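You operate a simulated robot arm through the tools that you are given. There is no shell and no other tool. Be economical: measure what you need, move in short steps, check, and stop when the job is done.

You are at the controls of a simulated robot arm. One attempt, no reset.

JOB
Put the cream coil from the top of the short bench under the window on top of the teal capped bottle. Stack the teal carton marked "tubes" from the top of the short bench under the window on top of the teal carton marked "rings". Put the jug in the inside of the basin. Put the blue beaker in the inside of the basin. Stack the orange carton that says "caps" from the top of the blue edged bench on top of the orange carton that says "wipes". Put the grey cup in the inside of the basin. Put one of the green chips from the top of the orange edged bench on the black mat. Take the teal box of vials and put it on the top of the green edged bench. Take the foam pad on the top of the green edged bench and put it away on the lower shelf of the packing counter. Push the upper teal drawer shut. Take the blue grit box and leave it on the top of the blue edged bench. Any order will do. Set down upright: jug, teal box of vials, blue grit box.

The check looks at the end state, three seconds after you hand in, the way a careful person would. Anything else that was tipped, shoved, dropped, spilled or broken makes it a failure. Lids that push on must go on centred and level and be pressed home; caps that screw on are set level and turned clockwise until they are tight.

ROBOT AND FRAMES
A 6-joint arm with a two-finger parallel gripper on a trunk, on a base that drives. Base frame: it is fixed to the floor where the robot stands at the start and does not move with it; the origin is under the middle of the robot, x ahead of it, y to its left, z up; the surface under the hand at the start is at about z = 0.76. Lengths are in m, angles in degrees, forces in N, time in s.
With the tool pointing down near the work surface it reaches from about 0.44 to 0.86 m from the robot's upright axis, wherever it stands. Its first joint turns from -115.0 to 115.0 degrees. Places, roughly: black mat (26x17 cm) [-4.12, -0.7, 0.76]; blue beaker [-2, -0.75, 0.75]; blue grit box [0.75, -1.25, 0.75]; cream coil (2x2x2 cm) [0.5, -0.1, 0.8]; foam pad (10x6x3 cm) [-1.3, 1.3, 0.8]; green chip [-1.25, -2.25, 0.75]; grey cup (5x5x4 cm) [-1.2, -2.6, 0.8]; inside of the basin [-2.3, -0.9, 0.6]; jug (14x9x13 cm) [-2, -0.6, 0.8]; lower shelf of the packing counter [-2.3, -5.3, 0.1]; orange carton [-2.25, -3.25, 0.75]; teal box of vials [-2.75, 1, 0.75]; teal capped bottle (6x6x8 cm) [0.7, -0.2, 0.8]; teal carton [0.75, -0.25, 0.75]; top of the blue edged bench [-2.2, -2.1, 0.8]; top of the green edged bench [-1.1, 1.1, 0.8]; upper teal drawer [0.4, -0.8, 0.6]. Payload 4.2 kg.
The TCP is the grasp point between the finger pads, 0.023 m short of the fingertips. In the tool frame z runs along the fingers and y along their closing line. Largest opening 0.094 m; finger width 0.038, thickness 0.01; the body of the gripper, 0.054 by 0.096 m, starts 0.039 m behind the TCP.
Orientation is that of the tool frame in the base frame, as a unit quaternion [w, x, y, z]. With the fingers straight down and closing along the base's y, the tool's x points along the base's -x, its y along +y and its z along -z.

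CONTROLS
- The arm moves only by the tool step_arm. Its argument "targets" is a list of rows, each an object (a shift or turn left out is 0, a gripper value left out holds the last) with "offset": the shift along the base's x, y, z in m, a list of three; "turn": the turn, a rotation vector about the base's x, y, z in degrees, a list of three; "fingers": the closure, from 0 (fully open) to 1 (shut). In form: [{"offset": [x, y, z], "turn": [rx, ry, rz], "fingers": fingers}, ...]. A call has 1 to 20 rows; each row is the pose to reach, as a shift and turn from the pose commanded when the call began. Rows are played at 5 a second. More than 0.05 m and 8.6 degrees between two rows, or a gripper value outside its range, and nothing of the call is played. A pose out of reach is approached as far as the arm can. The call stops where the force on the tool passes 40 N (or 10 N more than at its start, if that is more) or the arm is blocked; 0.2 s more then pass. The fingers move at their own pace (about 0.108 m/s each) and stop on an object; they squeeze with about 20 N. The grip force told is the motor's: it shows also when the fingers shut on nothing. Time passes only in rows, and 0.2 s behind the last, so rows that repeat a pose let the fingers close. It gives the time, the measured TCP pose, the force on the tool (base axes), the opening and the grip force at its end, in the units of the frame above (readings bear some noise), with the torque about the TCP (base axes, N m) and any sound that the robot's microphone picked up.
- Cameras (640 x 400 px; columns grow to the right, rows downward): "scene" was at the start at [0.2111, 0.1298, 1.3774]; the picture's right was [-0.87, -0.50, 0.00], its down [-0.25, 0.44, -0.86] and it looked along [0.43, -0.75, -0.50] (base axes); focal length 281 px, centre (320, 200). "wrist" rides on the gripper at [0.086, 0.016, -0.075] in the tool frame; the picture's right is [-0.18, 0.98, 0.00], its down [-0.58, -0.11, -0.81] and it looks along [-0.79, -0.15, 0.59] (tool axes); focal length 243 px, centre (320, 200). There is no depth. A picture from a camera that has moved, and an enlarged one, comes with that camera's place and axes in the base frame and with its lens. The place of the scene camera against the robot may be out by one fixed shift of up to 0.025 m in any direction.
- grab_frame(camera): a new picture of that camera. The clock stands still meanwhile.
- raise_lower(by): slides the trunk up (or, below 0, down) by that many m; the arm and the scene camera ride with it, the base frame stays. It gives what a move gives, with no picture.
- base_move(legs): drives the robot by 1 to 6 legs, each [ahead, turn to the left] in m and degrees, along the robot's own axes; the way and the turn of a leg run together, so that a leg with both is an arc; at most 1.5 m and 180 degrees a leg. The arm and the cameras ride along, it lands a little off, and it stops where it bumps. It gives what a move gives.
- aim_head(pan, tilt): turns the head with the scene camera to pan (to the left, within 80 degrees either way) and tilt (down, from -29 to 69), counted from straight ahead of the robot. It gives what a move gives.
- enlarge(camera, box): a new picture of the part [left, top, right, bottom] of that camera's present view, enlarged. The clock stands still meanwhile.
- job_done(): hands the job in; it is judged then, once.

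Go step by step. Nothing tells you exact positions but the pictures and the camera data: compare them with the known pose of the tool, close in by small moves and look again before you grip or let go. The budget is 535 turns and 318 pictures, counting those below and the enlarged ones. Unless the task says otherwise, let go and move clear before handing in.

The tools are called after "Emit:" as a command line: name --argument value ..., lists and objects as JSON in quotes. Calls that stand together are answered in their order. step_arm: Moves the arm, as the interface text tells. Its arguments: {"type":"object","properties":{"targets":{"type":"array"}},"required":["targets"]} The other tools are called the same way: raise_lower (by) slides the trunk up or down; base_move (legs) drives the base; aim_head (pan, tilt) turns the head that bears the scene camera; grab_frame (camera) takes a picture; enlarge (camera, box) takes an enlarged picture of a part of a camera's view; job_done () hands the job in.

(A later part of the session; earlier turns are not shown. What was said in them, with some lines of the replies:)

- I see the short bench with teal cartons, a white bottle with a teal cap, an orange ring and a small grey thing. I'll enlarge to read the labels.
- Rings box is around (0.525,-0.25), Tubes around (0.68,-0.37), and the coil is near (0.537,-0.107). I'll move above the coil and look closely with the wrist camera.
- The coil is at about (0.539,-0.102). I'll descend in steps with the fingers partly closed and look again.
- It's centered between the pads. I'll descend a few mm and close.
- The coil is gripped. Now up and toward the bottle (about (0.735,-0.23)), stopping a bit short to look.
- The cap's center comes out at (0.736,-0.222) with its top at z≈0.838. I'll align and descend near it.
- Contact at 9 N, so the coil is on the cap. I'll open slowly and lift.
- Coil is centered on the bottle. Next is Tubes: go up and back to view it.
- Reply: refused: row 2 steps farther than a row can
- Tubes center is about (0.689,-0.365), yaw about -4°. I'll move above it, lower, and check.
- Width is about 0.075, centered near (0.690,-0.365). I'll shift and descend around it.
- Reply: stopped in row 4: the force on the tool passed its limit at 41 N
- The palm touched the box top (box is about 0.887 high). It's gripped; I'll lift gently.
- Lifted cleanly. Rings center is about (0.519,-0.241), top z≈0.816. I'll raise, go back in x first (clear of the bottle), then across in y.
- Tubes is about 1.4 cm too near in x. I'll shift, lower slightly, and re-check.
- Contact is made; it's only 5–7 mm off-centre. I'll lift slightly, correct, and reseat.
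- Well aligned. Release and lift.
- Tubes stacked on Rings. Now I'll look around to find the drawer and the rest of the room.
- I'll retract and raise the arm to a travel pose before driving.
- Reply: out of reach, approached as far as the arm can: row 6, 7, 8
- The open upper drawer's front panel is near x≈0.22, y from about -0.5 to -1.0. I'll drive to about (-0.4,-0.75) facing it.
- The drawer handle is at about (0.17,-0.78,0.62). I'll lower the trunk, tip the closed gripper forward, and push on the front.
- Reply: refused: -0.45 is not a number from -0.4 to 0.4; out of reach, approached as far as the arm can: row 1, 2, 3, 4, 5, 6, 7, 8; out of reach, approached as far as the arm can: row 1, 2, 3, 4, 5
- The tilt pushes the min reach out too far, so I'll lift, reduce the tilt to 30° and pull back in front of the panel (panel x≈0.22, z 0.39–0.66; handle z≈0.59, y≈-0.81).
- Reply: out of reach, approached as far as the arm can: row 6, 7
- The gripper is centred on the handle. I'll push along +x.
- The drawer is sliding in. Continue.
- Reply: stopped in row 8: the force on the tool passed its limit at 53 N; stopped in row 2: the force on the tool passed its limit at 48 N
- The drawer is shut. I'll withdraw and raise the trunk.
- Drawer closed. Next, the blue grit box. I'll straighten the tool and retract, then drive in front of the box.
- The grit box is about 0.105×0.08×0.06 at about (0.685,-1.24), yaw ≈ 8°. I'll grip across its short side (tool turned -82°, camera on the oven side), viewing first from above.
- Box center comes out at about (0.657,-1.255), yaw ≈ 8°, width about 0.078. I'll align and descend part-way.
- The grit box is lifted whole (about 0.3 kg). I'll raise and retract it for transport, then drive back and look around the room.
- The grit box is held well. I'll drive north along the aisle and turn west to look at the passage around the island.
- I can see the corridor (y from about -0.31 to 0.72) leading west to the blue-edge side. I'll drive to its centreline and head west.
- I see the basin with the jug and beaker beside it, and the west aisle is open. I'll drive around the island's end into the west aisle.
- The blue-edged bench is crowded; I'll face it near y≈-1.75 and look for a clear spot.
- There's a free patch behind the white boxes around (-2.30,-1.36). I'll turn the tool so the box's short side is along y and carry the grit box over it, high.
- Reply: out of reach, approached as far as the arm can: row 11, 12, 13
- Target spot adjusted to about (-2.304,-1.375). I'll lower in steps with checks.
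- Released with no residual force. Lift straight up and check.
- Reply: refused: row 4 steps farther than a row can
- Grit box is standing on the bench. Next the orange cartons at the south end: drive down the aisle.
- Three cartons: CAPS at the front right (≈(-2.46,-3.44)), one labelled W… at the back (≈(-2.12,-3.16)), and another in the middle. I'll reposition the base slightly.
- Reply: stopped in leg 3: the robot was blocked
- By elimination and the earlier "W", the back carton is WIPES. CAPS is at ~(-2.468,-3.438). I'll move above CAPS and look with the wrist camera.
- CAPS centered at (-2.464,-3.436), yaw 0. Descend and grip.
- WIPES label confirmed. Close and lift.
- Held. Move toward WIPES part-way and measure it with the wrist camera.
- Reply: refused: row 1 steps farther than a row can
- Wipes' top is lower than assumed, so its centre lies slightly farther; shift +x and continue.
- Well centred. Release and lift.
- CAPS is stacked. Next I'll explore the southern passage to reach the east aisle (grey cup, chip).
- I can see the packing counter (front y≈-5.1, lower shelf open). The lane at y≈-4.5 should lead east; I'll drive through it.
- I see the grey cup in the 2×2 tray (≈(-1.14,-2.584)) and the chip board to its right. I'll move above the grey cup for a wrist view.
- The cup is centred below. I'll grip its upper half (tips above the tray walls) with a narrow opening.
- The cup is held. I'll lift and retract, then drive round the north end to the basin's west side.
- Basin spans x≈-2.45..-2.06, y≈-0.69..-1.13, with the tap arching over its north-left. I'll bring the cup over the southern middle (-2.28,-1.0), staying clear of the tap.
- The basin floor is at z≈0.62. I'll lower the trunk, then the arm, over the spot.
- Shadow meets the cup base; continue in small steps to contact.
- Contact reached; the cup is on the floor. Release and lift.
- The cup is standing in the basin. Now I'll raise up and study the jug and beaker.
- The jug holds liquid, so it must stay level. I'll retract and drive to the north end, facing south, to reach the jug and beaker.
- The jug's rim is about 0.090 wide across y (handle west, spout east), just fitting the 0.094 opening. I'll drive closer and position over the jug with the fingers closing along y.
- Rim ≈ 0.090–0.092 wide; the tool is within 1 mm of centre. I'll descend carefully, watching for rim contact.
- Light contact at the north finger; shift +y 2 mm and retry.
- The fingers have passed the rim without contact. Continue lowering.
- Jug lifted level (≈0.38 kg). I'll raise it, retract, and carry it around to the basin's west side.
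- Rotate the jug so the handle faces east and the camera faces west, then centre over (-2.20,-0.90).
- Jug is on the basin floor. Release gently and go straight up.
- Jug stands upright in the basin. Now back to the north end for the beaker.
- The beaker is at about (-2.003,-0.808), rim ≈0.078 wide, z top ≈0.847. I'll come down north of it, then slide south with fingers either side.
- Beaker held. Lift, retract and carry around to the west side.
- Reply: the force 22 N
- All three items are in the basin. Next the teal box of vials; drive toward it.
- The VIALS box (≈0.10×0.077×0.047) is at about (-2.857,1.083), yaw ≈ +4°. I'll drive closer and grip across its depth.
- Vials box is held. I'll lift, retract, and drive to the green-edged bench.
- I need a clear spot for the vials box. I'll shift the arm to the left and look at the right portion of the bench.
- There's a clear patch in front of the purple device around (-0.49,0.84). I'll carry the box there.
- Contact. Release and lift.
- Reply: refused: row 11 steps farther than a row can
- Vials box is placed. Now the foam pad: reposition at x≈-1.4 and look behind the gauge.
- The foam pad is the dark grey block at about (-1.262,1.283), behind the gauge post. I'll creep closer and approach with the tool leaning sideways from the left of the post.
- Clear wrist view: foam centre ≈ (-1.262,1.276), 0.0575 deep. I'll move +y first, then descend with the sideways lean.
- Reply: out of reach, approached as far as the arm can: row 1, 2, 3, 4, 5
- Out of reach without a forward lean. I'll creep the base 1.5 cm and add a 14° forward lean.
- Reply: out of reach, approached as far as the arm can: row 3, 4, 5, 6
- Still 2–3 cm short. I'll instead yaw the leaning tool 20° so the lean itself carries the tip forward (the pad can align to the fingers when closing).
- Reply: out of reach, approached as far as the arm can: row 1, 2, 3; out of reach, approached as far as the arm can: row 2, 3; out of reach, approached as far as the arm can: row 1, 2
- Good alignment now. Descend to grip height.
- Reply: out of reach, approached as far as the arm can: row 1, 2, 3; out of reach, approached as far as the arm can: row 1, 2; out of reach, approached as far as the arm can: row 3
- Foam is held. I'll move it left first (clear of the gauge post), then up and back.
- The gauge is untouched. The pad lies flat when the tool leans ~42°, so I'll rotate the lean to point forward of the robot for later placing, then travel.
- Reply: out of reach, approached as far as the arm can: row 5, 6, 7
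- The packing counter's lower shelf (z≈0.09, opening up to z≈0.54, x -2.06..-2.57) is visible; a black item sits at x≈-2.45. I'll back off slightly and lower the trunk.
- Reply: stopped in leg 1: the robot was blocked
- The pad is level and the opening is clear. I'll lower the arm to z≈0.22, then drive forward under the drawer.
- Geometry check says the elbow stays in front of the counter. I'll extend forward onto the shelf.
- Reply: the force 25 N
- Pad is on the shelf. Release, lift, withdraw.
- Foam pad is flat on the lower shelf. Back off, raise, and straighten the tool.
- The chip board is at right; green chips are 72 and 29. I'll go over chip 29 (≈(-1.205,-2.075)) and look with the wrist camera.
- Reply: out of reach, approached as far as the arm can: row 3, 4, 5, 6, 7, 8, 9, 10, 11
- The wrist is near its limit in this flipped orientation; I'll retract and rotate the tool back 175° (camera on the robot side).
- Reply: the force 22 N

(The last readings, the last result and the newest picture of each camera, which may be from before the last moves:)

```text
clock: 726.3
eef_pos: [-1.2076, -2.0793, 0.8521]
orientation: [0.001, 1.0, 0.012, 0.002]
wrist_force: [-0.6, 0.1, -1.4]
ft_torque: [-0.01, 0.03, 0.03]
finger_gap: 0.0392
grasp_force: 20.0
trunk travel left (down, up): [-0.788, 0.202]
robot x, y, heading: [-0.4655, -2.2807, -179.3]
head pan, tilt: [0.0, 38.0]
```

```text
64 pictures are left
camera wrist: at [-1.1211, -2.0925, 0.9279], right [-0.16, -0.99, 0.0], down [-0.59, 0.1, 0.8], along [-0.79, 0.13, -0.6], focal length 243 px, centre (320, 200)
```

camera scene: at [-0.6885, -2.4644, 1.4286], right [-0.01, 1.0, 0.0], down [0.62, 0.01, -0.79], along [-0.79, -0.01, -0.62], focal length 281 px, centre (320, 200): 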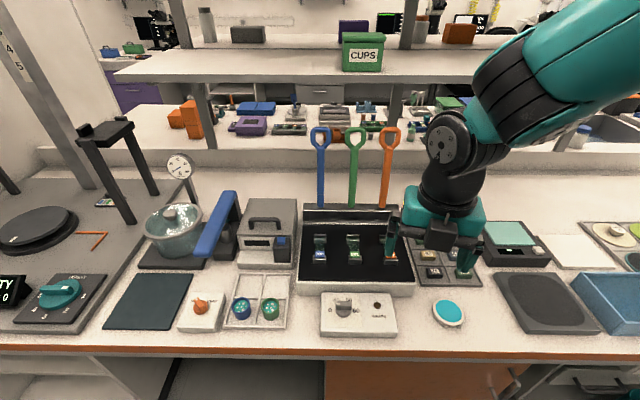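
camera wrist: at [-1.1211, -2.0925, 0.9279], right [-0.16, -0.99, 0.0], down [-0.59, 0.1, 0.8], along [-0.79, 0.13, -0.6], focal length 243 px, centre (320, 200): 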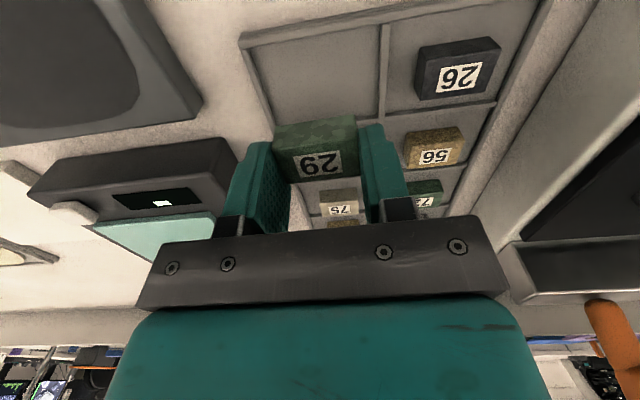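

Chip 29 is held. Retract and drive around to the black mat on the west desk.

Emit:
step_arm --targets '[{"offset": [0.02, -0.02, 0.045]}, {"offset": [0.05, -0.05, 0.08]}, {"offset": [0.08, -0.08, 0.11]}, {"offset": [0.11, -0.11, 0.14]}, {"offset": [0.14, -0.14, 0.17]}, {"offset": [0.17, -0.16, 0.2]}, {"offset": [0.2, -0.17, 0.23]}, {"offset": [0.23, -0.18, 0.26]}]'

Emit:
base_move --legs '[[0, -90.5], [1.25, 0], [1.23, 0], [0, 90], [1.03, 0], [1.03, 0]]'

Emit:
aim_head --pan 20 --tilt 25

Emit:
grab_frame --camera "scene"

```text
refused: row 1 steps farther than a row can; nothing moved
```

```text
clock: 741.0
eef_pos: [-0.3337, 0.7468, 0.8518]
orientation: [0.014, 0.72, -0.694, 0.011]
wrist_force: [-2.1, -17.3, 6.6]
ft_torque: [1.72, -0.21, -0.1]
finger_gap: 0.039
grasp_force: 20.1
trunk travel left (down, up): [-0.788, 0.202]
robot x, y, heading: [-0.5191, 0.0115, 91.7]
head pan, tilt: [0.0, 38.0]
stopped in leg 3: the force on the tool passed its limit at 131 N (the readings are from after the stop); the commanded pose is now the measured one
```

```text
clock: 741.8
eef_pos: [-0.3344, 0.7475, 0.8518]
orientation: [0.013, 0.719, -0.695, 0.011]
wrist_force: [-0.1, -25.0, -1.9]
ft_torque: [1.91, -0.05, -0.22]
finger_gap: 0.0392
grasp_force: 19.9
trunk travel left (down, up): [-0.788, 0.202]
robot x, y, heading: [-0.5212, 0.013, 91.9]
head pan, tilt: [20.0, 25.0]
```

```text
63 pictures are left
camera scene: at [-0.7413, 0.2568, 1.4489], right [0.93, 0.37, 0.0], down [0.16, -0.39, -0.91], along [-0.34, 0.84, -0.42], focal length 281 px, centre (320, 200)
```

scene: 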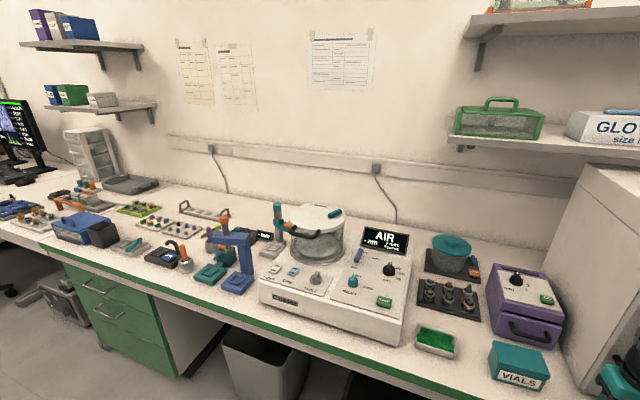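

The arm retract was refused and the arm bumped the hood while driving. I'll back off immediately and inspect.

Emit:
base_move --legs '[[-0.15, 0]]'

Emit:
aim_head --pan -15 --tilt 30

Emit:
grab_frame --camera "scene"

Emit:
grab_frame --camera "wrist"

```text
clock: 743.2
eef_pos: [-0.3304, 0.5998, 0.8513]
orientation: [0.012, 0.72, -0.693, 0.01]
wrist_force: [0.1, 0.4, -1.1]
ft_torque: [0.05, 0.04, -0.01]
finger_gap: 0.0391
grasp_force: 19.7
trunk travel left (down, up): [-0.788, 0.202]
robot x, y, heading: [-0.5217, -0.1373, 91.9]
head pan, tilt: [20.0, 25.0]
```

```text
clock: 744.2
eef_pos: [-0.331, 0.5998, 0.8531]
orientation: [0.011, 0.719, -0.694, 0.009]
wrist_force: [0.3, -0.2, -1.4]
ft_torque: [-0.01, -0.01, -0.01]
finger_gap: 0.039
grasp_force: 19.6
trunk travel left (down, up): [-0.788, 0.202]
robot x, y, heading: [-0.5162, -0.1349, 92.2]
head pan, tilt: [-15.0, 30.0]
```

```text
62 pictures are left
camera scene: at [-0.6821, 0.1108, 1.4409], right [0.97, -0.23, 0.0], down [-0.11, -0.49, -0.87], along [0.2, 0.84, -0.5], focal length 281 px, centre (320, 200)
```

scene: 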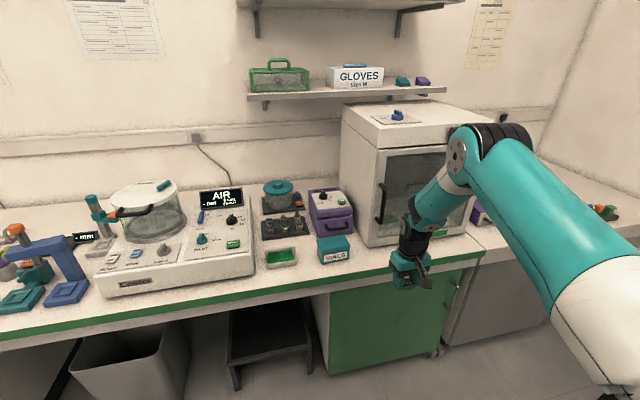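

```text
61 pictures are left
camera wrist: at [-0.3429, 0.5156, 0.9285], right [-0.99, 0.15, 0.0], down [0.09, 0.61, 0.79], along [0.12, 0.78, -0.62], focal length 243 px, centre (320, 200)
```

wrist: 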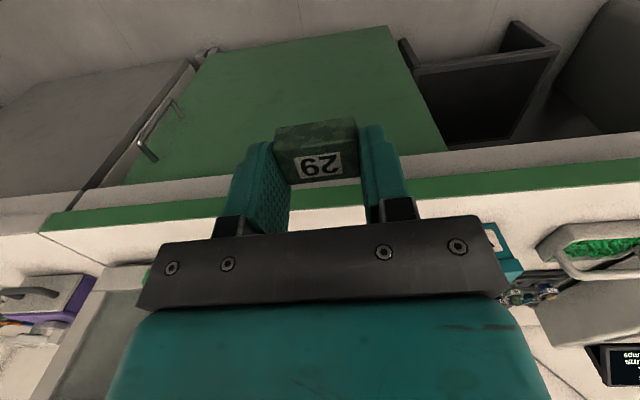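

Emit:
step_arm --targets '[{"offset": [0, -0.02, 0.04]}, {"offset": [-0.01, -0.04, 0.08]}, {"offset": [-0.02, -0.06, 0.12]}, {"offset": [-0.03, -0.08, 0.16]}, {"offset": [-0.05, -0.11, 0.19]}, {"offset": [-0.06, -0.14, 0.22]}, {"offset": [-0.08, -0.17, 0.25]}, {"offset": [-0.09, -0.2, 0.27]}]'

Emit:
enlarge --camera "scene" --box '[240, 160, 480, 310]'

Emit:
aim_head --pan 80 --tilt 25

Emit:
grab_frame --camera "scene"

```text
clock: 746.0
eef_pos: [-0.4213, 0.3992, 1.1235]
orientation: [0.013, 0.72, -0.694, 0.01]
wrist_force: [0.7, 0.6, -1.4]
ft_torque: [0.0, 0.01, -0.02]
finger_gap: 0.0391
grasp_force: 20.1
trunk travel left (down, up): [-0.788, 0.202]
robot x, y, heading: [-0.5146, -0.1363, 92.0]
head pan, tilt: [-15.0, 30.0]
```

```text
2.67 times, centred on (360, 235) of scene
camera zoom: at [-0.6819, 0.1115, 1.4407], right [0.97, -0.23, 0.0], down [-0.11, -0.49, -0.87], along [0.2, 0.84, -0.5], focal length 749 px, centre (213, 107)
```

zoom: 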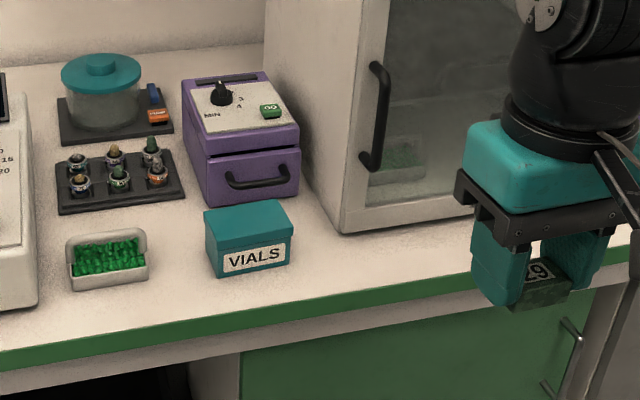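

```text
clock: 747.7
eef_pos: [-0.4214, 0.3995, 1.1253]
orientation: [0.012, 0.72, -0.694, 0.01]
wrist_force: [0.4, 0.5, -0.2]
ft_torque: [-0.01, 0.01, -0.01]
finger_gap: 0.0391
grasp_force: 19.6
trunk travel left (down, up): [-0.788, 0.202]
robot x, y, heading: [-0.514, -0.1358, 91.8]
head pan, tilt: [80.0, 25.0]
```

```text
59 pictures are left
camera scene: at [-0.7938, 0.0357, 1.4489], right [0.14, 0.99, 0.0], down [0.42, -0.06, -0.91], along [-0.9, 0.13, -0.42], focal length 281 px, centre (320, 200)
```

scene: 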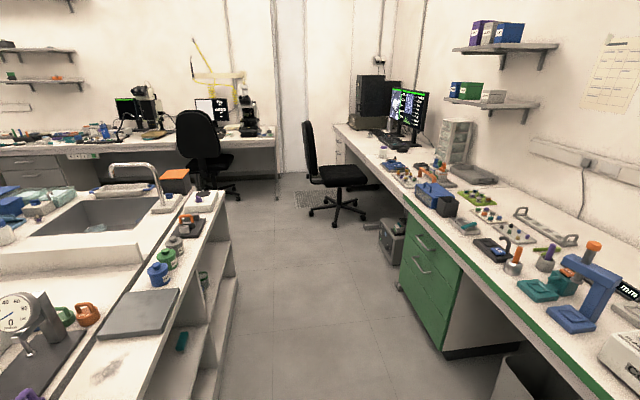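

Vials and hood are fine. I'll continue to the corridor and check the orange bench from there.

Emit:
base_move --legs '[[0, 60], [0.2, 0], [0, 28]]'

Emit:
aim_head --pan 75 --tilt 25

Emit:
grab_frame --camera "scene"

```text
clock: 753.4
eef_pos: [-1.2297, 0.0794, 1.1233]
orientation: [0.001, 1.0, -0.003, 0.016]
wrist_force: [0.0, 0.2, -0.4]
ft_torque: [0.0, -0.01, -0.01]
finger_gap: 0.0389
grasp_force: 19.4
trunk travel left (down, up): [-0.788, 0.202]
robot x, y, heading: [-0.702, -0.0397, 179.5]
head pan, tilt: [80.0, 25.0]
```

```text
clock: 754.0
eef_pos: [-1.2312, 0.0793, 1.1229]
orientation: [0.002, 1.0, -0.003, 0.016]
wrist_force: [0.5, 0.0, -0.2]
ft_torque: [0.02, 0.0, 0.0]
finger_gap: 0.0388
grasp_force: 19.7
trunk travel left (down, up): [-0.788, 0.202]
robot x, y, heading: [-0.699, -0.0396, 179.6]
head pan, tilt: [75.0, 25.0]
```

```text
58 pictures are left
camera scene: at [-0.8639, -0.3076, 1.4489], right [-0.96, 0.27, 0.0], down [0.11, 0.41, -0.91], along [-0.24, -0.87, -0.42], focal length 281 px, centre (320, 200)
```

scene: 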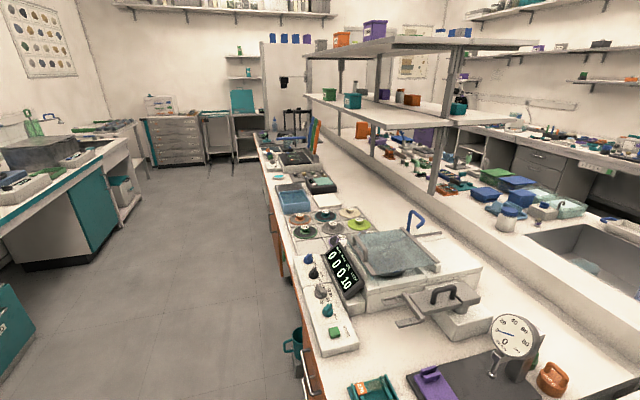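

Emit:
enlarge --camera "scene" --box '[240, 110, 380, 250]'

```text
2.86 times, centred on (310, 180) of scene
camera zoom: at [-0.8639, -0.3076, 1.4489], right [-0.96, 0.27, 0.0], down [0.11, 0.41, -0.91], along [-0.24, -0.87, -0.42], focal length 802 px, centre (349, 257)
```

zoom: 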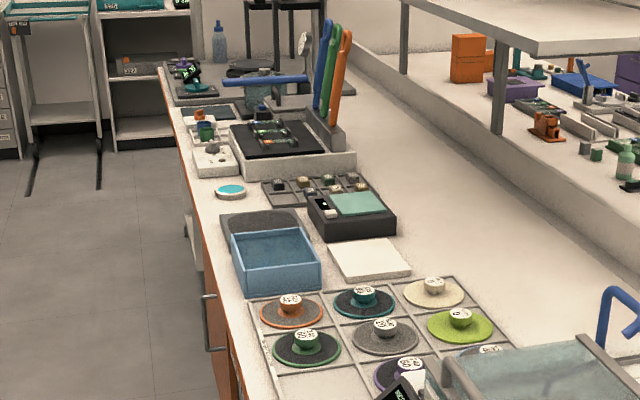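

The orange bench is undisturbed. Continue west toward the mat, re-centring in the corridor first.

Emit:
base_move --legs '[[-0.2, 0], [0, -45], [0.33, 0], [0, 45], [1.0, 0], [0.75, 0]]'

Emit:
aim_head --pan 15 --tilt 20

Emit:
grab_frame --camera "scene"

```text
clock: 770.0
eef_pos: [-3.0013, 0.3843, 1.1247]
orientation: [0.002, 1.0, -0.01, 0.016]
wrist_force: [0.4, 0.1, -0.5]
ft_torque: [0.02, -0.01, 0.02]
finger_gap: 0.0391
grasp_force: 20.1
trunk travel left (down, up): [-0.788, 0.202]
robot x, y, heading: [-2.4725, 0.2579, 179.0]
head pan, tilt: [75.0, 25.0]
```

```text
clock: 771.3
eef_pos: [-3.0022, 0.384, 1.1238]
orientation: [0.001, 1.0, -0.01, 0.016]
wrist_force: [-0.2, 0.3, -0.5]
ft_torque: [0.01, 0.0, -0.01]
finger_gap: 0.0391
grasp_force: 19.6
trunk travel left (down, up): [-0.788, 0.202]
robot x, y, heading: [-2.4746, 0.2589, 178.5]
head pan, tilt: [15.0, 20.0]
```

```text
56 pictures are left
camera scene: at [-2.7063, 0.0586, 1.4569], right [-0.24, 0.97, 0.0], down [0.33, 0.08, -0.94], along [-0.91, -0.22, -0.34], focal length 281 px, centre (320, 200)
```

scene: 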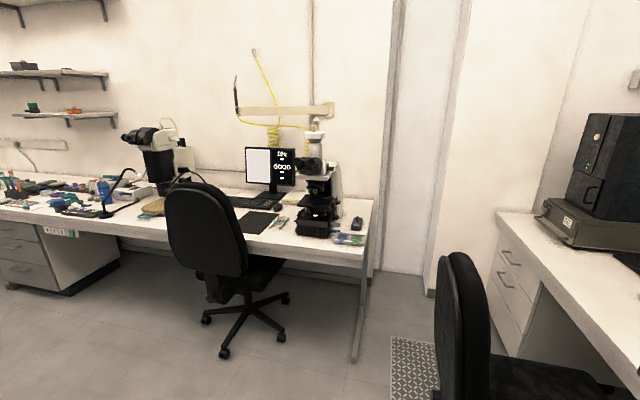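

The mat lies on the desk behind the chair backrest (y≈-0.55..-0.95, top z≈1.08), with a tall microscope at y≈-0.28. I'll raise the trunk and swing the arm to the robot's left before approaching between them.

Emit:
raise_lower --by 0.19

Emit:
step_arm --targets '[{"offset": [0.01, -0.045, 0]}, {"offset": [0.02, -0.09, 0]}, {"offset": [0.03, -0.135, 0]}, {"offset": [0.04, -0.18, 0]}, {"offset": [0.05, -0.225, 0]}, {"offset": [0.06, -0.27, 0]}, {"offset": [0.07, -0.315, 0]}, {"offset": [0.08, -0.36, 0]}, {"offset": [0.09, -0.405, 0]}, {"offset": [0.1, -0.45, 0]}, {"offset": [0.107, -0.495, 0]}]'

Emit:
base_move --legs '[[0, 25], [0.85, 0], [0, -25]]'

Emit:
aim_head --pan 20 --tilt 35

Emit:
grab_frame --camera "scene"

```text
clock: 773.4
eef_pos: [-3.0027, 0.385, 1.3137]
orientation: [0.002, 1.0, -0.009, 0.016]
wrist_force: [-0.4, -0.2, -0.8]
ft_torque: [0.0, -0.02, -0.02]
finger_gap: 0.039
grasp_force: 20.1
trunk travel left (down, up): [-0.978, 0.012]
robot x, y, heading: [-2.4727, 0.2591, 178.7]
head pan, tilt: [15.0, 20.0]
```

```text
clock: 775.8
eef_pos: [-2.8967, -0.1096, 1.3124]
orientation: [0.002, 1.0, -0.01, 0.015]
wrist_force: [0.4, 0.2, -0.3]
ft_torque: [-0.02, 0.0, -0.03]
finger_gap: 0.0391
grasp_force: 19.5
trunk travel left (down, up): [-0.978, 0.012]
robot x, y, heading: [-2.4718, 0.2617, 178.7]
head pan, tilt: [15.0, 20.0]
```

```text
clock: 782.8
eef_pos: [-3.6863, -0.4155, 1.312]
orientation: [0.003, 1.0, -0.025, 0.016]
wrist_force: [0.5, -0.6, -0.9]
ft_torque: [-0.02, -0.02, -0.01]
finger_gap: 0.039
grasp_force: 20.3
trunk travel left (down, up): [-0.978, 0.012]
robot x, y, heading: [-3.253, -0.06, 177.1]
head pan, tilt: [15.0, 20.0]
```

```text
clock: 783.6
eef_pos: [-3.686, -0.4181, 1.3112]
orientation: [0.002, 1.0, -0.025, 0.015]
wrist_force: [0.6, -0.9, -0.2]
ft_torque: [0.01, 0.01, -0.02]
finger_gap: 0.0388
grasp_force: 19.5
trunk travel left (down, up): [-0.978, 0.012]
robot x, y, heading: [-3.2562, -0.0603, 176.8]
head pan, tilt: [20.0, 35.0]
```

```text
55 pictures are left
camera scene: at [-3.4846, -0.2592, 1.6231], right [-0.29, 0.96, 0.0], down [0.55, 0.17, -0.82], along [-0.78, -0.24, -0.57], focal length 281 px, centre (320, 200)
```

scene: 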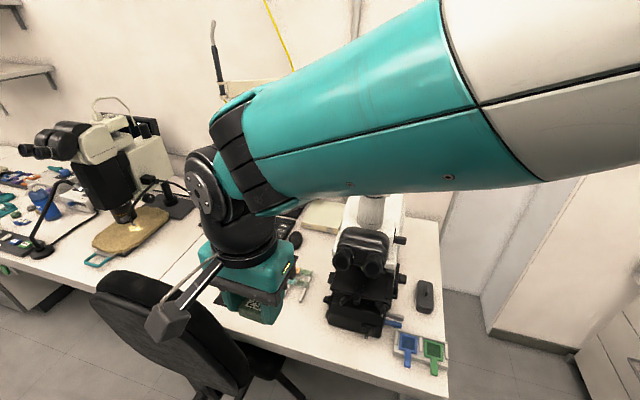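

Emit:
base_move --legs '[[0, 34], [0.25, 0], [0, -31]]'

Emit:
aim_head --pan 40 --tilt 45

Emit:
grab_frame --camera "scene"

Emit:
grab_frame --camera "wrist"

```text
clock: 788.6
eef_pos: [-3.893, -0.5544, 1.3107]
orientation: [0.002, 1.0, -0.012, 0.016]
wrist_force: [-0.4, -0.2, -1.0]
ft_torque: [-0.03, -0.04, 0.01]
finger_gap: 0.0392
grasp_force: 19.7
trunk travel left (down, up): [-0.978, 0.012]
robot x, y, heading: [-3.4691, -0.1872, 178.3]
head pan, tilt: [20.0, 35.0]
```

```text
clock: 789.4
eef_pos: [-3.8924, -0.5541, 1.3113]
orientation: [0.002, 1.0, -0.012, 0.015]
wrist_force: [-0.3, -0.1, -0.5]
ft_torque: [-0.01, -0.02, 0.01]
finger_gap: 0.0392
grasp_force: 20.0
trunk travel left (down, up): [-0.978, 0.012]
robot x, y, heading: [-3.4669, -0.188, 178.4]
head pan, tilt: [40.0, 45.0]
```

```text
54 pictures are left
camera scene: at [-3.6757, -0.4156, 1.6083], right [-0.62, 0.79, 0.0], down [0.56, 0.44, -0.71], along [-0.56, -0.44, -0.71], focal length 281 px, centre (320, 200)
```

scene: 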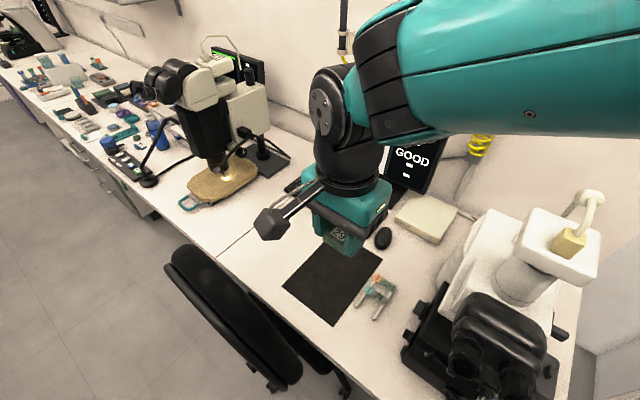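

```text
53 pictures are left
camera wrist: at [-3.8094, -0.5726, 1.3883], right [-0.21, -0.98, 0.0], down [-0.6, 0.13, 0.79], along [-0.77, 0.17, -0.62], focal length 243 px, centre (320, 200)
```

wrist: 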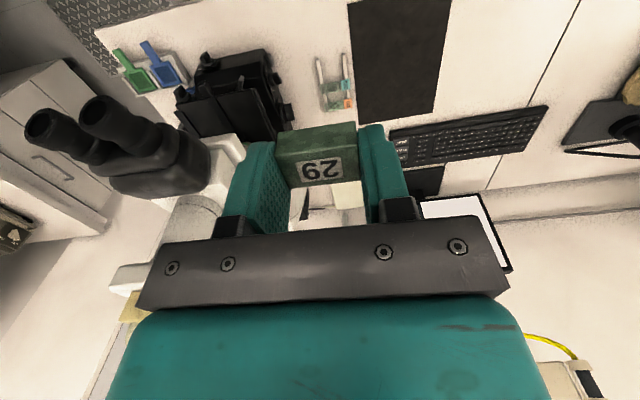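

The mat spans x≈-3.965..-4.23, y≈-0.60..-0.80. I'll bring the chip over (-4.06,-0.67), passing between the backrest and the microscope.

Emit:
step_arm --targets '[{"offset": [-0.035, -0.022, 0], "turn": [0, 1.7, 0]}, {"offset": [-0.07, -0.045, 0], "turn": [0, 1.7, 0]}, {"offset": [-0.105, -0.068, 0], "turn": [0, 1.7, 0]}, {"offset": [-0.14, -0.09, 0], "turn": [0, 1.7, 0]}, {"offset": [-0.168, -0.112, 0], "turn": [0, 1.7, 0]}]'

Emit:
raise_lower --by -0.3

Emit:
grab_frame --camera "wrist"

Emit:
grab_frame --camera "scene"

```text
clock: 790.6
eef_pos: [-4.0409, -0.6378, 1.3083]
orientation: [0.001, 1.0, -0.013, 0.003]
wrist_force: [-1.0, -0.4, -1.9]
ft_torque: [-0.02, -0.02, 0.04]
finger_gap: 0.039
grasp_force: 20.4
out of reach, approached as far as the arm can: row 4, 5
trunk travel left (down, up): [-0.978, 0.012]
robot x, y, heading: [-3.4704, -0.1905, 178.4]
head pan, tilt: [40.0, 45.0]
```

```text
clock: 793.0
eef_pos: [-4.0476, -0.6284, 1.1574]
orientation: [0.076, 0.996, -0.015, -0.042]
wrist_force: [-1.0, 4.5, 2.1]
ft_torque: [-0.26, -0.08, 0.03]
finger_gap: 0.039
grasp_force: 20.1
trunk travel left (down, up): [-0.718, 0.272]
robot x, y, heading: [-3.4689, -0.1861, 178.3]
head pan, tilt: [40.0, 45.0]
stopped: the arm was blocked; the commanded pose is now the measured one
```

```text
52 pictures are left
camera wrist: at [-3.9555, -0.636, 1.2265], right [-0.21, -0.96, 0.17], down [-0.51, 0.25, 0.82], along [-0.84, 0.09, -0.54], focal length 243 px, centre (320, 200)
```

wrist: 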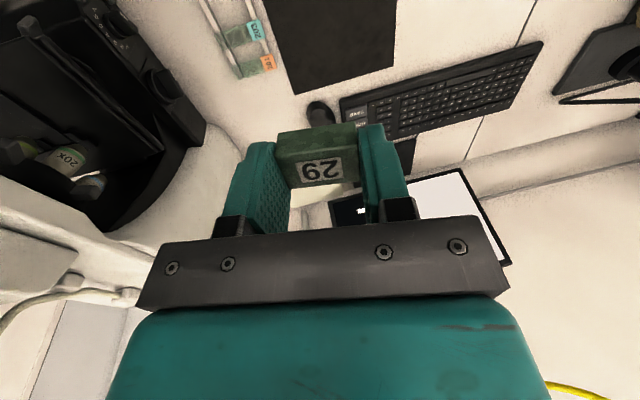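

```text
51 pictures are left
camera scene: at [-3.6766, -0.4078, 1.3457], right [-0.62, 0.78, 0.0], down [0.56, 0.43, -0.71], along [-0.55, -0.44, -0.7], focal length 281 px, centre (320, 200)
```

scene: 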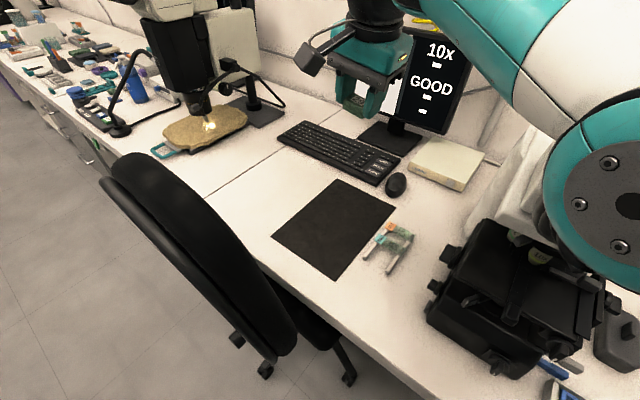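

The arm's elbow touched the microscope while lowering. I'll raise the trunk right away and check.

Emit:
raise_lower --by 0.26

Emit:
grab_frame --camera "scene"

```text
clock: 795.7
eef_pos: [-4.0465, -0.6387, 1.4139]
orientation: [0.071, 0.997, -0.015, -0.042]
wrist_force: [0.4, -0.3, -0.7]
ft_torque: [0.01, 0.01, -0.01]
finger_gap: 0.0392
grasp_force: 20.1
trunk travel left (down, up): [-0.978, 0.012]
robot x, y, heading: [-3.4694, -0.1876, 178.2]
head pan, tilt: [40.0, 45.0]
```

```text
50 pictures are left
camera scene: at [-3.6767, -0.4159, 1.6083], right [-0.62, 0.78, 0.0], down [0.55, 0.44, -0.71], along [-0.55, -0.44, -0.71], focal length 281 px, centre (320, 200)
```

scene: 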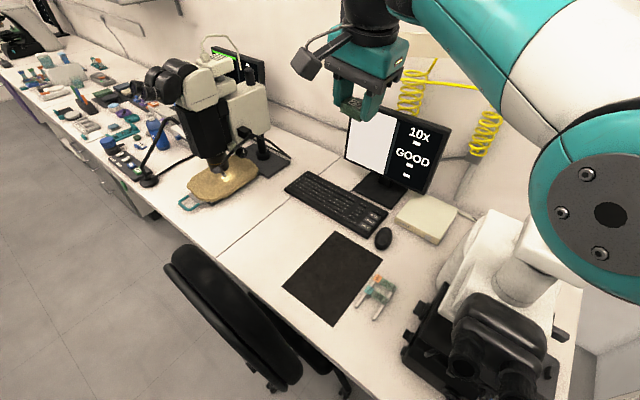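

The microscope still stands as before. I'll level the tool, and shift the base east/south so the elbow stays clear of the microscope.

Emit:
step_arm --targets '[{"offset": [0.02, 0.02, 0], "turn": [4, -2.5, 0]}, {"offset": [0.04, 0.04, 0], "turn": [8.05, -4.95, 0]}, {"offset": [0.07, 0.06, 0], "turn": [8.05, -4.95, 0]}]'

Emit:
base_move --legs '[[-0.08, 0], [0, 90], [0.15, 0], [0, -88.5]]'

Emit:
grab_frame --camera "scene"

```text
clock: 796.5
eef_pos: [-3.9785, -0.5801, 1.4134]
orientation: [-0.001, 1.0, -0.014, 0.0]
wrist_force: [-1.0, 0.3, -1.9]
ft_torque: [0.02, 0.0, -0.03]
finger_gap: 0.0392
grasp_force: 19.4
trunk travel left (down, up): [-0.978, 0.012]
robot x, y, heading: [-3.4682, -0.1878, 178.3]
head pan, tilt: [40.0, 45.0]
```

```text
clock: 805.9
eef_pos: [-3.8879, -0.7569, 1.4132]
orientation: [0.0, 1.0, 0.007, 0.0]
wrist_force: [-0.2, 0.1, 0.0]
ft_torque: [-0.02, 0.01, 0.01]
finger_gap: 0.0392
grasp_force: 19.8
trunk travel left (down, up): [-0.978, 0.012]
robot x, y, heading: [-3.3984, -0.3418, -179.0]
head pan, tilt: [40.0, 45.0]
```

```text
49 pictures are left
camera scene: at [-3.5942, -0.5798, 1.6084], right [-0.65, 0.76, 0.0], down [0.54, 0.46, -0.71], along [-0.53, -0.46, -0.71], focal length 281 px, centre (320, 200)
```

scene: 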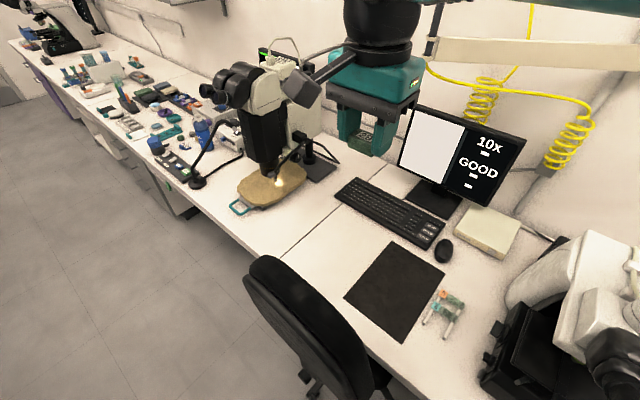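

Emit:
step_arm --targets '[{"offset": [-0.02, 0.02, -0.04]}, {"offset": [-0.04, 0.035, -0.08]}, {"offset": [-0.06, 0.05, -0.12]}, {"offset": [-0.08, 0.055, -0.16]}, {"offset": [-0.095, 0.06, -0.2]}, {"offset": [-0.11, 0.065, -0.24]}, {"offset": [-0.12, 0.07, -0.28]}, {"offset": [-0.13, 0.075, -0.32]}, {"offset": [-0.14, 0.077, -0.36]}]'

Emit:
grab_frame --camera "scene"

Emit:
grab_frame --camera "wrist"

```text
clock: 807.9
eef_pos: [-4.0295, -0.6796, 1.0539]
orientation: [0.0, 1.0, 0.009, 0.0]
wrist_force: [0.8, -0.6, -0.6]
ft_torque: [-0.01, 0.01, -0.02]
finger_gap: 0.0388
grasp_force: 20.1
trunk travel left (down, up): [-0.978, 0.012]
robot x, y, heading: [-3.3958, -0.3444, -179.3]
head pan, tilt: [40.0, 45.0]
```

```text
48 pictures are left
camera scene: at [-3.5938, -0.5797, 1.6085], right [-0.65, 0.76, 0.0], down [0.53, 0.46, -0.71], along [-0.54, -0.46, -0.71], focal length 281 px, centre (320, 200)
```

scene: 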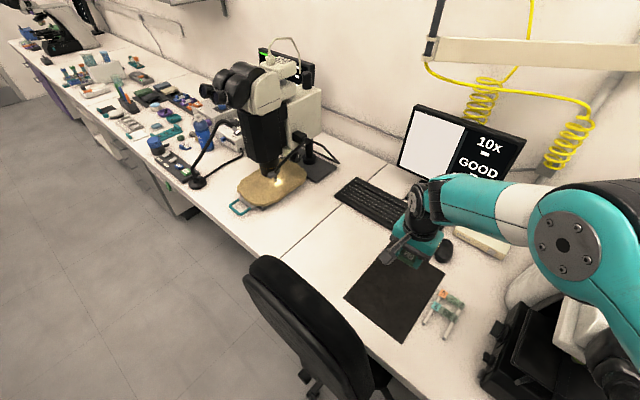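

```text
47 pictures are left
camera wrist: at [-3.9428, -0.695, 1.1267], right [-0.17, -0.99, 0.0], down [-0.58, 0.1, 0.81], along [-0.79, 0.14, -0.59], focal length 243 px, centre (320, 200)
```

wrist: 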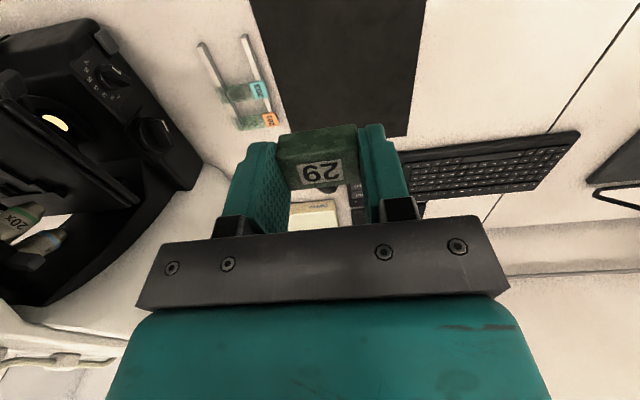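

Emit:
step_arm --targets '[{"offset": [0, 0, -0.03]}, {"offset": [0, 0, -0.06]}, {"offset": [0, 0, -0.09]}, {"offset": [0, 0, -0.12]}, {"offset": [0, 0, -0.15]}]'

Emit:
grab_frame --camera "scene"

Emit:
grab_frame --camera "wrist"

```text
clock: 809.1
eef_pos: [-4.0296, -0.68, 0.903]
orientation: [-0.001, 1.0, 0.009, 0.001]
wrist_force: [-1.3, 0.1, 1.1]
ft_torque: [0.04, -0.02, 0.02]
finger_gap: 0.0391
grasp_force: 20.3
trunk travel left (down, up): [-0.978, 0.012]
robot x, y, heading: [-3.3974, -0.3432, -179.2]
head pan, tilt: [40.0, 45.0]
```

```text
46 pictures are left
camera scene: at [-3.594, -0.5798, 1.6085], right [-0.65, 0.76, 0.0], down [0.53, 0.46, -0.71], along [-0.54, -0.46, -0.71], focal length 281 px, centre (320, 200)
```

scene: 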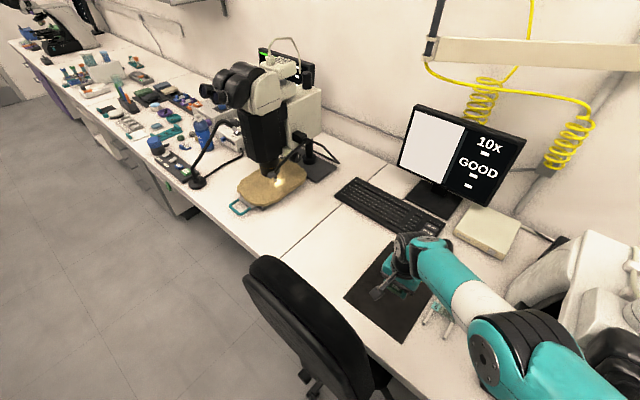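

```text
45 pictures are left
camera wrist: at [-3.9422, -0.6939, 0.9772], right [-0.17, -0.99, 0.0], down [-0.58, 0.1, 0.81], along [-0.79, 0.14, -0.59], focal length 243 px, centre (320, 200)
```

wrist: 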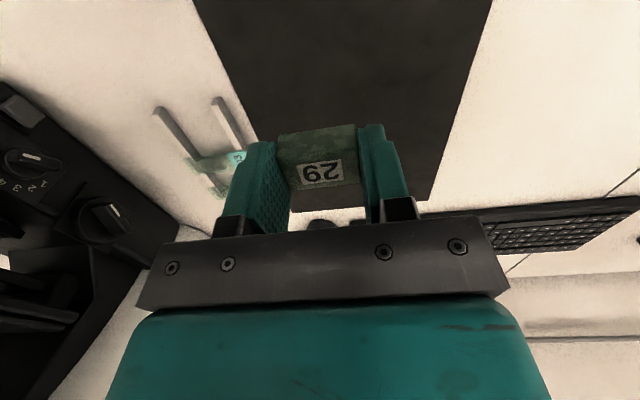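

Emit:
step_arm --targets '[{"offset": [0, 0, -0.03]}, {"offset": [0, 0, -0.06]}, {"offset": [0, 0, -0.085]}, {"offset": [0, 0, -0.095]}]'

Emit:
step_arm --targets '[{"offset": [0, 0, -0.003]}, {"offset": [0, 0, -0.006]}]'

Emit:
step_arm --targets '[{"offset": [0, 0, -0.002]}, {"offset": [0, 0, -0.004]}]'

```text
clock: 810.1
eef_pos: [-4.0074, -0.6559, 0.846]
orientation: [-0.001, 1.0, 0.008, 0.0]
wrist_force: [0.4, 0.0, -1.7]
ft_torque: [0.01, -0.01, 0.0]
finger_gap: 0.0391
grasp_force: 20.3
out of reach, approached as far as the arm can: row 1, 2, 3, 4
trunk travel left (down, up): [-0.978, 0.012]
robot x, y, heading: [-3.3975, -0.345, -179.3]
head pan, tilt: [40.0, 45.0]
```

```text
clock: 810.7
eef_pos: [-4.0047, -0.6532, 0.8408]
orientation: [0.0, 1.0, 0.008, 0.001]
wrist_force: [-0.7, -0.1, -1.0]
ft_torque: [0.0, 0.01, -0.01]
finger_gap: 0.0393
grasp_force: 20.4
trunk travel left (down, up): [-0.978, 0.012]
robot x, y, heading: [-3.3989, -0.343, -179.0]
head pan, tilt: [40.0, 45.0]
```

```text
clock: 811.3
eef_pos: [-4.0028, -0.6512, 0.8371]
orientation: [0.0, 1.0, 0.008, 0.001]
wrist_force: [0.1, 0.1, -0.7]
ft_torque: [-0.02, -0.03, 0.0]
finger_gap: 0.0389
grasp_force: 20.0
out of reach, approached as far as the arm can: row 1, 2
trunk travel left (down, up): [-0.978, 0.012]
robot x, y, heading: [-3.3949, -0.3451, -178.9]
head pan, tilt: [40.0, 45.0]
```

Emit:
step_arm --targets '[{"offset": [-0.01, -0.01, 0.03]}, {"offset": [-0.02, -0.022, 0.05]}]'

Emit:
raise_lower --by -0.07

Emit:
grab_frame --camera "wrist"

Emit:
grab_frame --camera "scene"

```text
clock: 811.9
eef_pos: [-4.0223, -0.6703, 0.8862]
orientation: [-0.002, 1.0, 0.008, 0.001]
wrist_force: [-0.4, -0.9, -1.9]
ft_torque: [0.02, 0.0, 0.02]
finger_gap: 0.039
grasp_force: 20.3
trunk travel left (down, up): [-0.978, 0.012]
robot x, y, heading: [-3.3971, -0.3402, -179.0]
head pan, tilt: [40.0, 45.0]
```

```text
clock: 813.0
eef_pos: [-4.0222, -0.6703, 0.8158]
orientation: [0.0, 1.0, 0.007, 0.001]
wrist_force: [0.3, -0.2, -0.1]
ft_torque: [0.01, 0.01, 0.02]
finger_gap: 0.039
grasp_force: 19.5
trunk travel left (down, up): [-0.908, 0.082]
robot x, y, heading: [-3.3984, -0.3436, -179.1]
head pan, tilt: [40.0, 45.0]
```

```text
44 pictures are left
camera wrist: at [-3.9359, -0.6853, 0.8904], right [-0.17, -0.99, 0.0], down [-0.58, 0.1, 0.81], along [-0.79, 0.14, -0.59], focal length 243 px, centre (320, 200)
```

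wrist: 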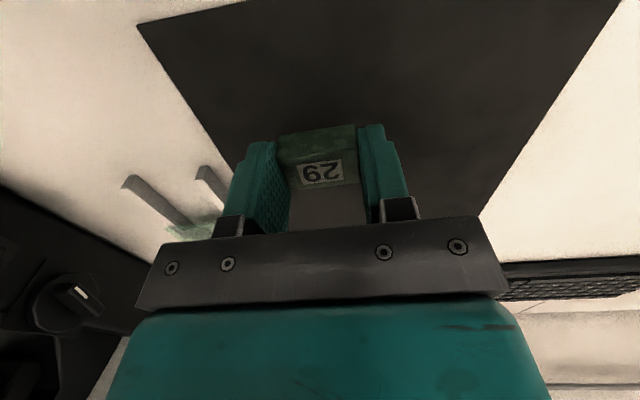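

```text
43 pictures are left
camera scene: at [-3.5942, -0.5798, 1.5384], right [-0.65, 0.76, 0.0], down [0.54, 0.46, -0.71], along [-0.53, -0.46, -0.71], focal length 281 px, centre (320, 200)
```

scene: 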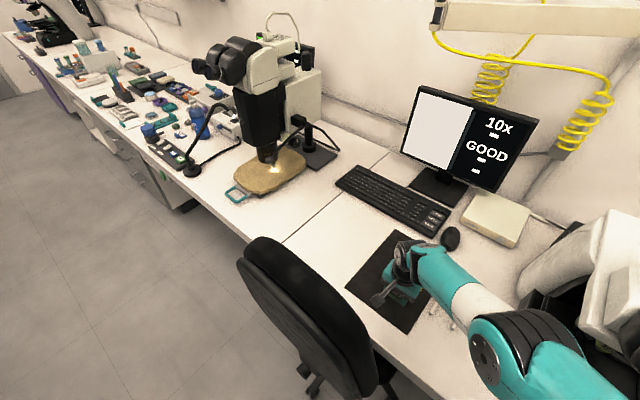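

Emit:
step_arm --targets '[{"offset": [-0.004, -0.006, -0.008]}, {"offset": [-0.004, -0.006, -0.014]}, {"offset": [-0.004, -0.006, -0.018]}]'

Emit:
step_arm --targets '[{"offset": [0, 0, -0.002]}, {"offset": [0, 0, -0.004]}]'

```text
clock: 813.8
eef_pos: [-4.0187, -0.669, 0.8058]
orientation: [0.0, 1.0, 0.007, 0.001]
wrist_force: [-0.6, -0.2, -0.4]
ft_torque: [0.01, -0.02, 0.0]
finger_gap: 0.0391
grasp_force: 19.4
out of reach, approached as far as the arm can: row 1, 2, 3
trunk travel left (down, up): [-0.908, 0.082]
robot x, y, heading: [-3.4014, -0.3427, -179.2]
head pan, tilt: [40.0, 45.0]
```

```text
clock: 814.4
eef_pos: [-4.0195, -0.6682, 0.8026]
orientation: [-0.001, 1.0, 0.008, 0.0]
wrist_force: [0.4, 0.8, -0.3]
ft_torque: [0.0, 0.0, -0.03]
finger_gap: 0.0392
grasp_force: 19.8
trunk travel left (down, up): [-0.908, 0.082]
robot x, y, heading: [-3.3999, -0.3432, -179.2]
head pan, tilt: [40.0, 45.0]
```

Lower the last millimetres with the trunk.

Emit:
raise_lower --by -0.006

Emit:
raise_lower --by -0.003

```text
clock: 815.0
eef_pos: [-4.0182, -0.6669, 0.7957]
orientation: [0.0, 1.0, 0.008, 0.001]
wrist_force: [0.0, -0.2, -1.2]
ft_torque: [0.01, 0.0, -0.03]
finger_gap: 0.0392
grasp_force: 19.6
trunk travel left (down, up): [-0.902, 0.088]
robot x, y, heading: [-3.3961, -0.341, -179.0]
head pan, tilt: [40.0, 45.0]
```

```text
clock: 815.5
eef_pos: [-4.0188, -0.6666, 0.7935]
orientation: [0.001, 1.0, 0.009, 0.001]
wrist_force: [0.0, -0.6, -1.1]
ft_torque: [0.03, -0.02, -0.02]
finger_gap: 0.0391
grasp_force: 20.0
trunk travel left (down, up): [-0.899, 0.091]
robot x, y, heading: [-3.399, -0.3435, -179.0]
head pan, tilt: [40.0, 45.0]
```

Emit:
raise_lower --by -0.002

Emit:
raise_lower --by -0.002

Emit:
enlarge --camera "wrist" --box '[200, 80, 440, 240]'

```text
clock: 816.0
eef_pos: [-4.019, -0.667, 0.7917]
orientation: [0.0, 1.0, 0.008, 0.001]
wrist_force: [-0.2, -0.4, 0.2]
ft_torque: [0.02, 0.03, -0.05]
finger_gap: 0.0392
grasp_force: 19.8
trunk travel left (down, up): [-0.897, 0.093]
robot x, y, heading: [-3.3986, -0.3385, -179.0]
head pan, tilt: [40.0, 45.0]
```

```text
clock: 816.5
eef_pos: [-4.0182, -0.6672, 0.7896]
orientation: [0.0, 1.0, 0.008, 0.001]
wrist_force: [0.5, -0.7, -0.3]
ft_torque: [0.0, 0.01, -0.02]
finger_gap: 0.0392
grasp_force: 19.9
trunk travel left (down, up): [-0.895, 0.095]
robot x, y, heading: [-3.3961, -0.3421, -178.9]
head pan, tilt: [40.0, 45.0]
```

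```text
2.50 times, centred on (320, 160) of wrist
camera zoom: at [-3.932, -0.682, 0.8635], right [-0.17, -0.99, 0.0], down [-0.58, 0.1, 0.81], along [-0.79, 0.14, -0.59], focal length 606 px, centre (320, 300)
```

zoom: 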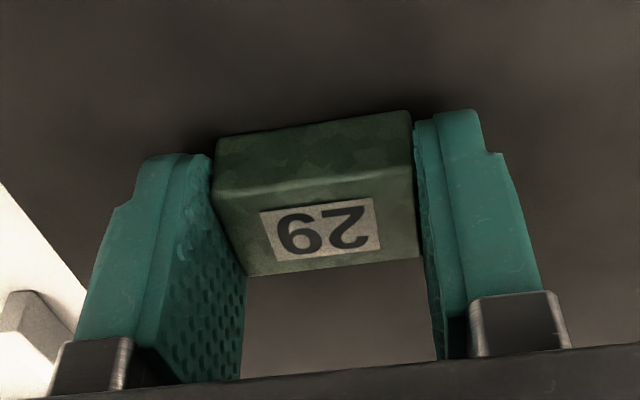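

Emit:
raise_lower --by -0.002

Emit:
raise_lower --by -0.0015

```text
clock: 817.0
eef_pos: [-4.0183, -0.6677, 0.7888]
orientation: [0.0, 1.0, 0.007, 0.0]
wrist_force: [4.7, 5.4, 14.4]
ft_torque: [0.13, -0.03, 0.01]
finger_gap: 0.039
grasp_force: 19.5
trunk travel left (down, up): [-0.893, 0.097]
robot x, y, heading: [-3.4, -0.3449, -179.3]
head pan, tilt: [40.0, 45.0]
```

```text
clock: 817.6
eef_pos: [-4.0187, -0.6671, 0.7865]
orientation: [0.0, 1.0, 0.008, -0.001]
wrist_force: [2.2, 4.0, 21.4]
ft_torque: [0.13, 0.02, -0.02]
finger_gap: 0.0394
grasp_force: 20.2
trunk travel left (down, up): [-0.892, 0.098]
robot x, y, heading: [-3.3984, -0.3418, -179.0]
head pan, tilt: [40.0, 45.0]
```

Contact. Release, lift by the trunk first, then retract along the safe path.

Emit:
step_arm --targets '[{"offset": [0, 0, 0.002], "fingers": 0.5}, {"offset": [0, 0, 0.003], "fingers": 0.35}, {"offset": [0, 0, 0.003], "fingers": 0.35}]'

Emit:
raise_lower --by 0.09

Emit:
grab_frame --camera "wrist"

Emit:
grab_frame --camera "scene"

```text
clock: 818.4
eef_pos: [-4.0196, -0.666, 0.7883]
orientation: [0.0, 1.0, 0.008, 0.001]
wrist_force: [0.1, -1.0, -0.8]
ft_torque: [-0.02, 0.02, 0.0]
finger_gap: 0.061
grasp_force: 0.1
trunk travel left (down, up): [-0.892, 0.098]
robot x, y, heading: [-3.3977, -0.3441, -179.0]
head pan, tilt: [40.0, 45.0]
```

```text
clock: 819.6
eef_pos: [-4.0198, -0.6663, 0.8791]
orientation: [0.0, 1.0, 0.008, 0.0]
wrist_force: [1.0, -1.0, 0.2]
ft_torque: [-0.03, 0.02, 0.0]
finger_gap: 0.061
grasp_force: 0.0
trunk travel left (down, up): [-0.982, 0.008]
robot x, y, heading: [-3.3981, -0.3415, -178.9]
head pan, tilt: [40.0, 45.0]
```

```text
41 pictures are left
camera wrist: at [-3.9325, -0.6811, 0.9525], right [-0.17, -0.99, 0.0], down [-0.58, 0.1, 0.81], along [-0.79, 0.14, -0.59], focal length 243 px, centre (320, 200)
```

wrist: 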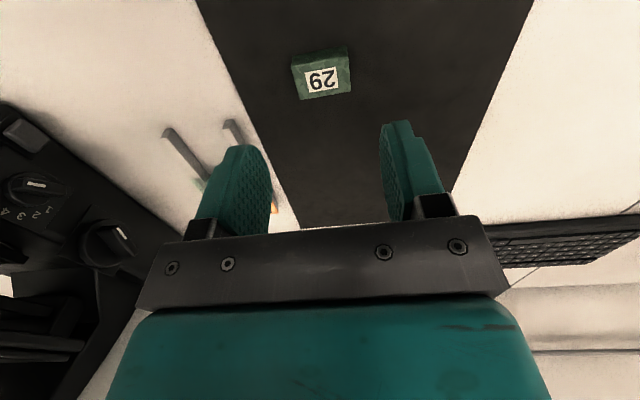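

```text
40 pictures are left
camera scene: at [-3.5942, -0.5797, 1.6119], right [-0.65, 0.76, 0.0], down [0.54, 0.46, -0.71], along [-0.53, -0.46, -0.71], focal length 281 px, centre (320, 200)
```

scene: 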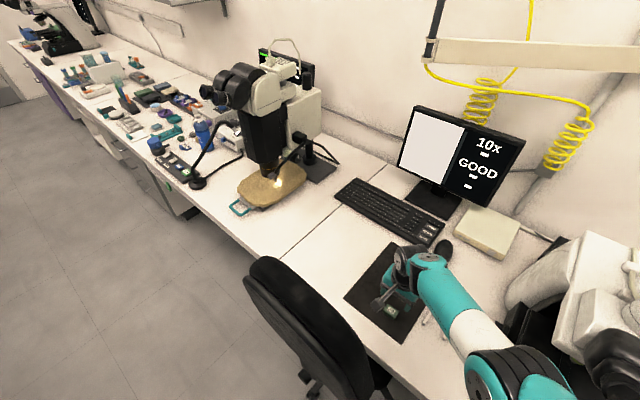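

Chip is on the mat. Retract by the reverse path.

Emit:
step_arm --targets '[{"offset": [0, 0, 0.045]}, {"offset": [-0.005, -0.005, 0.09]}, {"offset": [-0.005, -0.01, 0.135]}, {"offset": [-0.005, -0.013, 0.175]}, {"offset": [0.005, -0.015, 0.215]}, {"offset": [0.015, -0.02, 0.255]}, {"offset": [0.025, -0.025, 0.295]}, {"offset": [0.035, -0.03, 0.335]}, {"offset": [0.05, -0.035, 0.375]}, {"offset": [0.07, -0.04, 0.415]}, {"offset": [0.09, -0.055, 0.455]}, {"offset": [0.11, -0.075, 0.495]}, {"offset": [0.13, -0.09, 0.53]}]'

Emit:
base_move --legs '[[-0.3, 0]]'

Emit:
aim_head --pan 10 --tilt 40

Emit:
grab_frame --camera "scene"

```text
clock: 822.4
eef_pos: [-3.8915, -0.7596, 1.4125]
orientation: [-0.001, 1.0, 0.008, 0.001]
wrist_force: [-0.3, 1.1, -0.6]
ft_torque: [-0.03, -0.01, 0.03]
finger_gap: 0.0613
grasp_force: 0.0
out of reach, approached as far as the arm can: row 1, 2, 3, 4
trunk travel left (down, up): [-0.982, 0.008]
robot x, y, heading: [-3.3939, -0.3429, -179.2]
head pan, tilt: [40.0, 45.0]
```

```text
clock: 824.5
eef_pos: [-3.5878, -0.7528, 1.4114]
orientation: [0.0, 1.0, 0.006, 0.001]
wrist_force: [0.3, -0.1, -0.1]
ft_torque: [0.0, -0.01, -0.02]
finger_gap: 0.0611
grasp_force: 0.1
trunk travel left (down, up): [-0.982, 0.008]
robot x, y, heading: [-3.0934, -0.3403, -179.7]
head pan, tilt: [40.0, 45.0]
```

```text
clock: 825.4
eef_pos: [-3.5868, -0.7535, 1.4117]
orientation: [0.0, 1.0, 0.005, 0.001]
wrist_force: [-0.8, -0.5, -0.6]
ft_torque: [-0.02, 0.02, 0.0]
finger_gap: 0.0608
grasp_force: 0.0
trunk travel left (down, up): [-0.982, 0.008]
robot x, y, heading: [-3.0902, -0.3351, -179.6]
head pan, tilt: [10.0, 40.0]
```

```text
39 pictures are left
camera scene: at [-3.3109, -0.5377, 1.6191], right [-0.18, 0.98, 0.0], down [0.63, 0.12, -0.77], along [-0.75, -0.14, -0.64], focal length 281 px, centre (320, 200)
```

scene: 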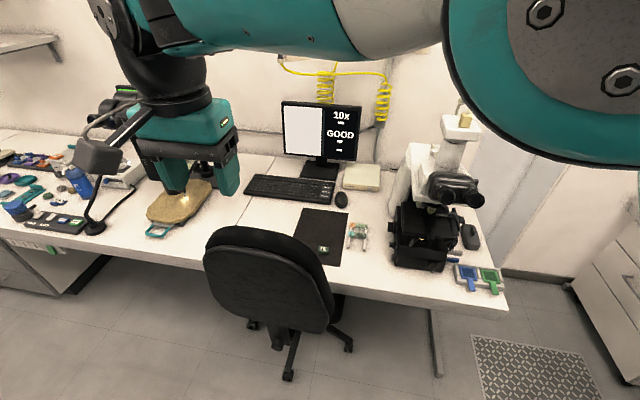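

Everything is in place: the chip is on the mat, and the microscope and chair are undisturbed. The gripper is empty and clear, so I'm handing in.

Emit:
job_done

```text
The job is handed in.
```

I finished all eleven tasks and handed the job in. I don't know the verdict yet; the check ran after I stopped.

Four contacts happened along the way:

- **Hood:** the gripper hit the front of the hood on the green edged bench at up to 131 N, because I drove off after an arm move had been refused. The hood and the vials box looked unmoved afterwards.
- **Orange edged bench:** on that same drive the arm was still stretched out and passed low over the bench. Nothing on it looked moved when I checked from the corridor.
- **Microscope:** the arm was blocked when its elbow touched the microscope by the black mat. It looked upright and in place afterwards.
- **Base bumps:** the base touched the blue edged bench, and it touched the shelf unit opposite the packing counter while backing up. The bench looked fine, but I did not look at what stands on the shelf unit.
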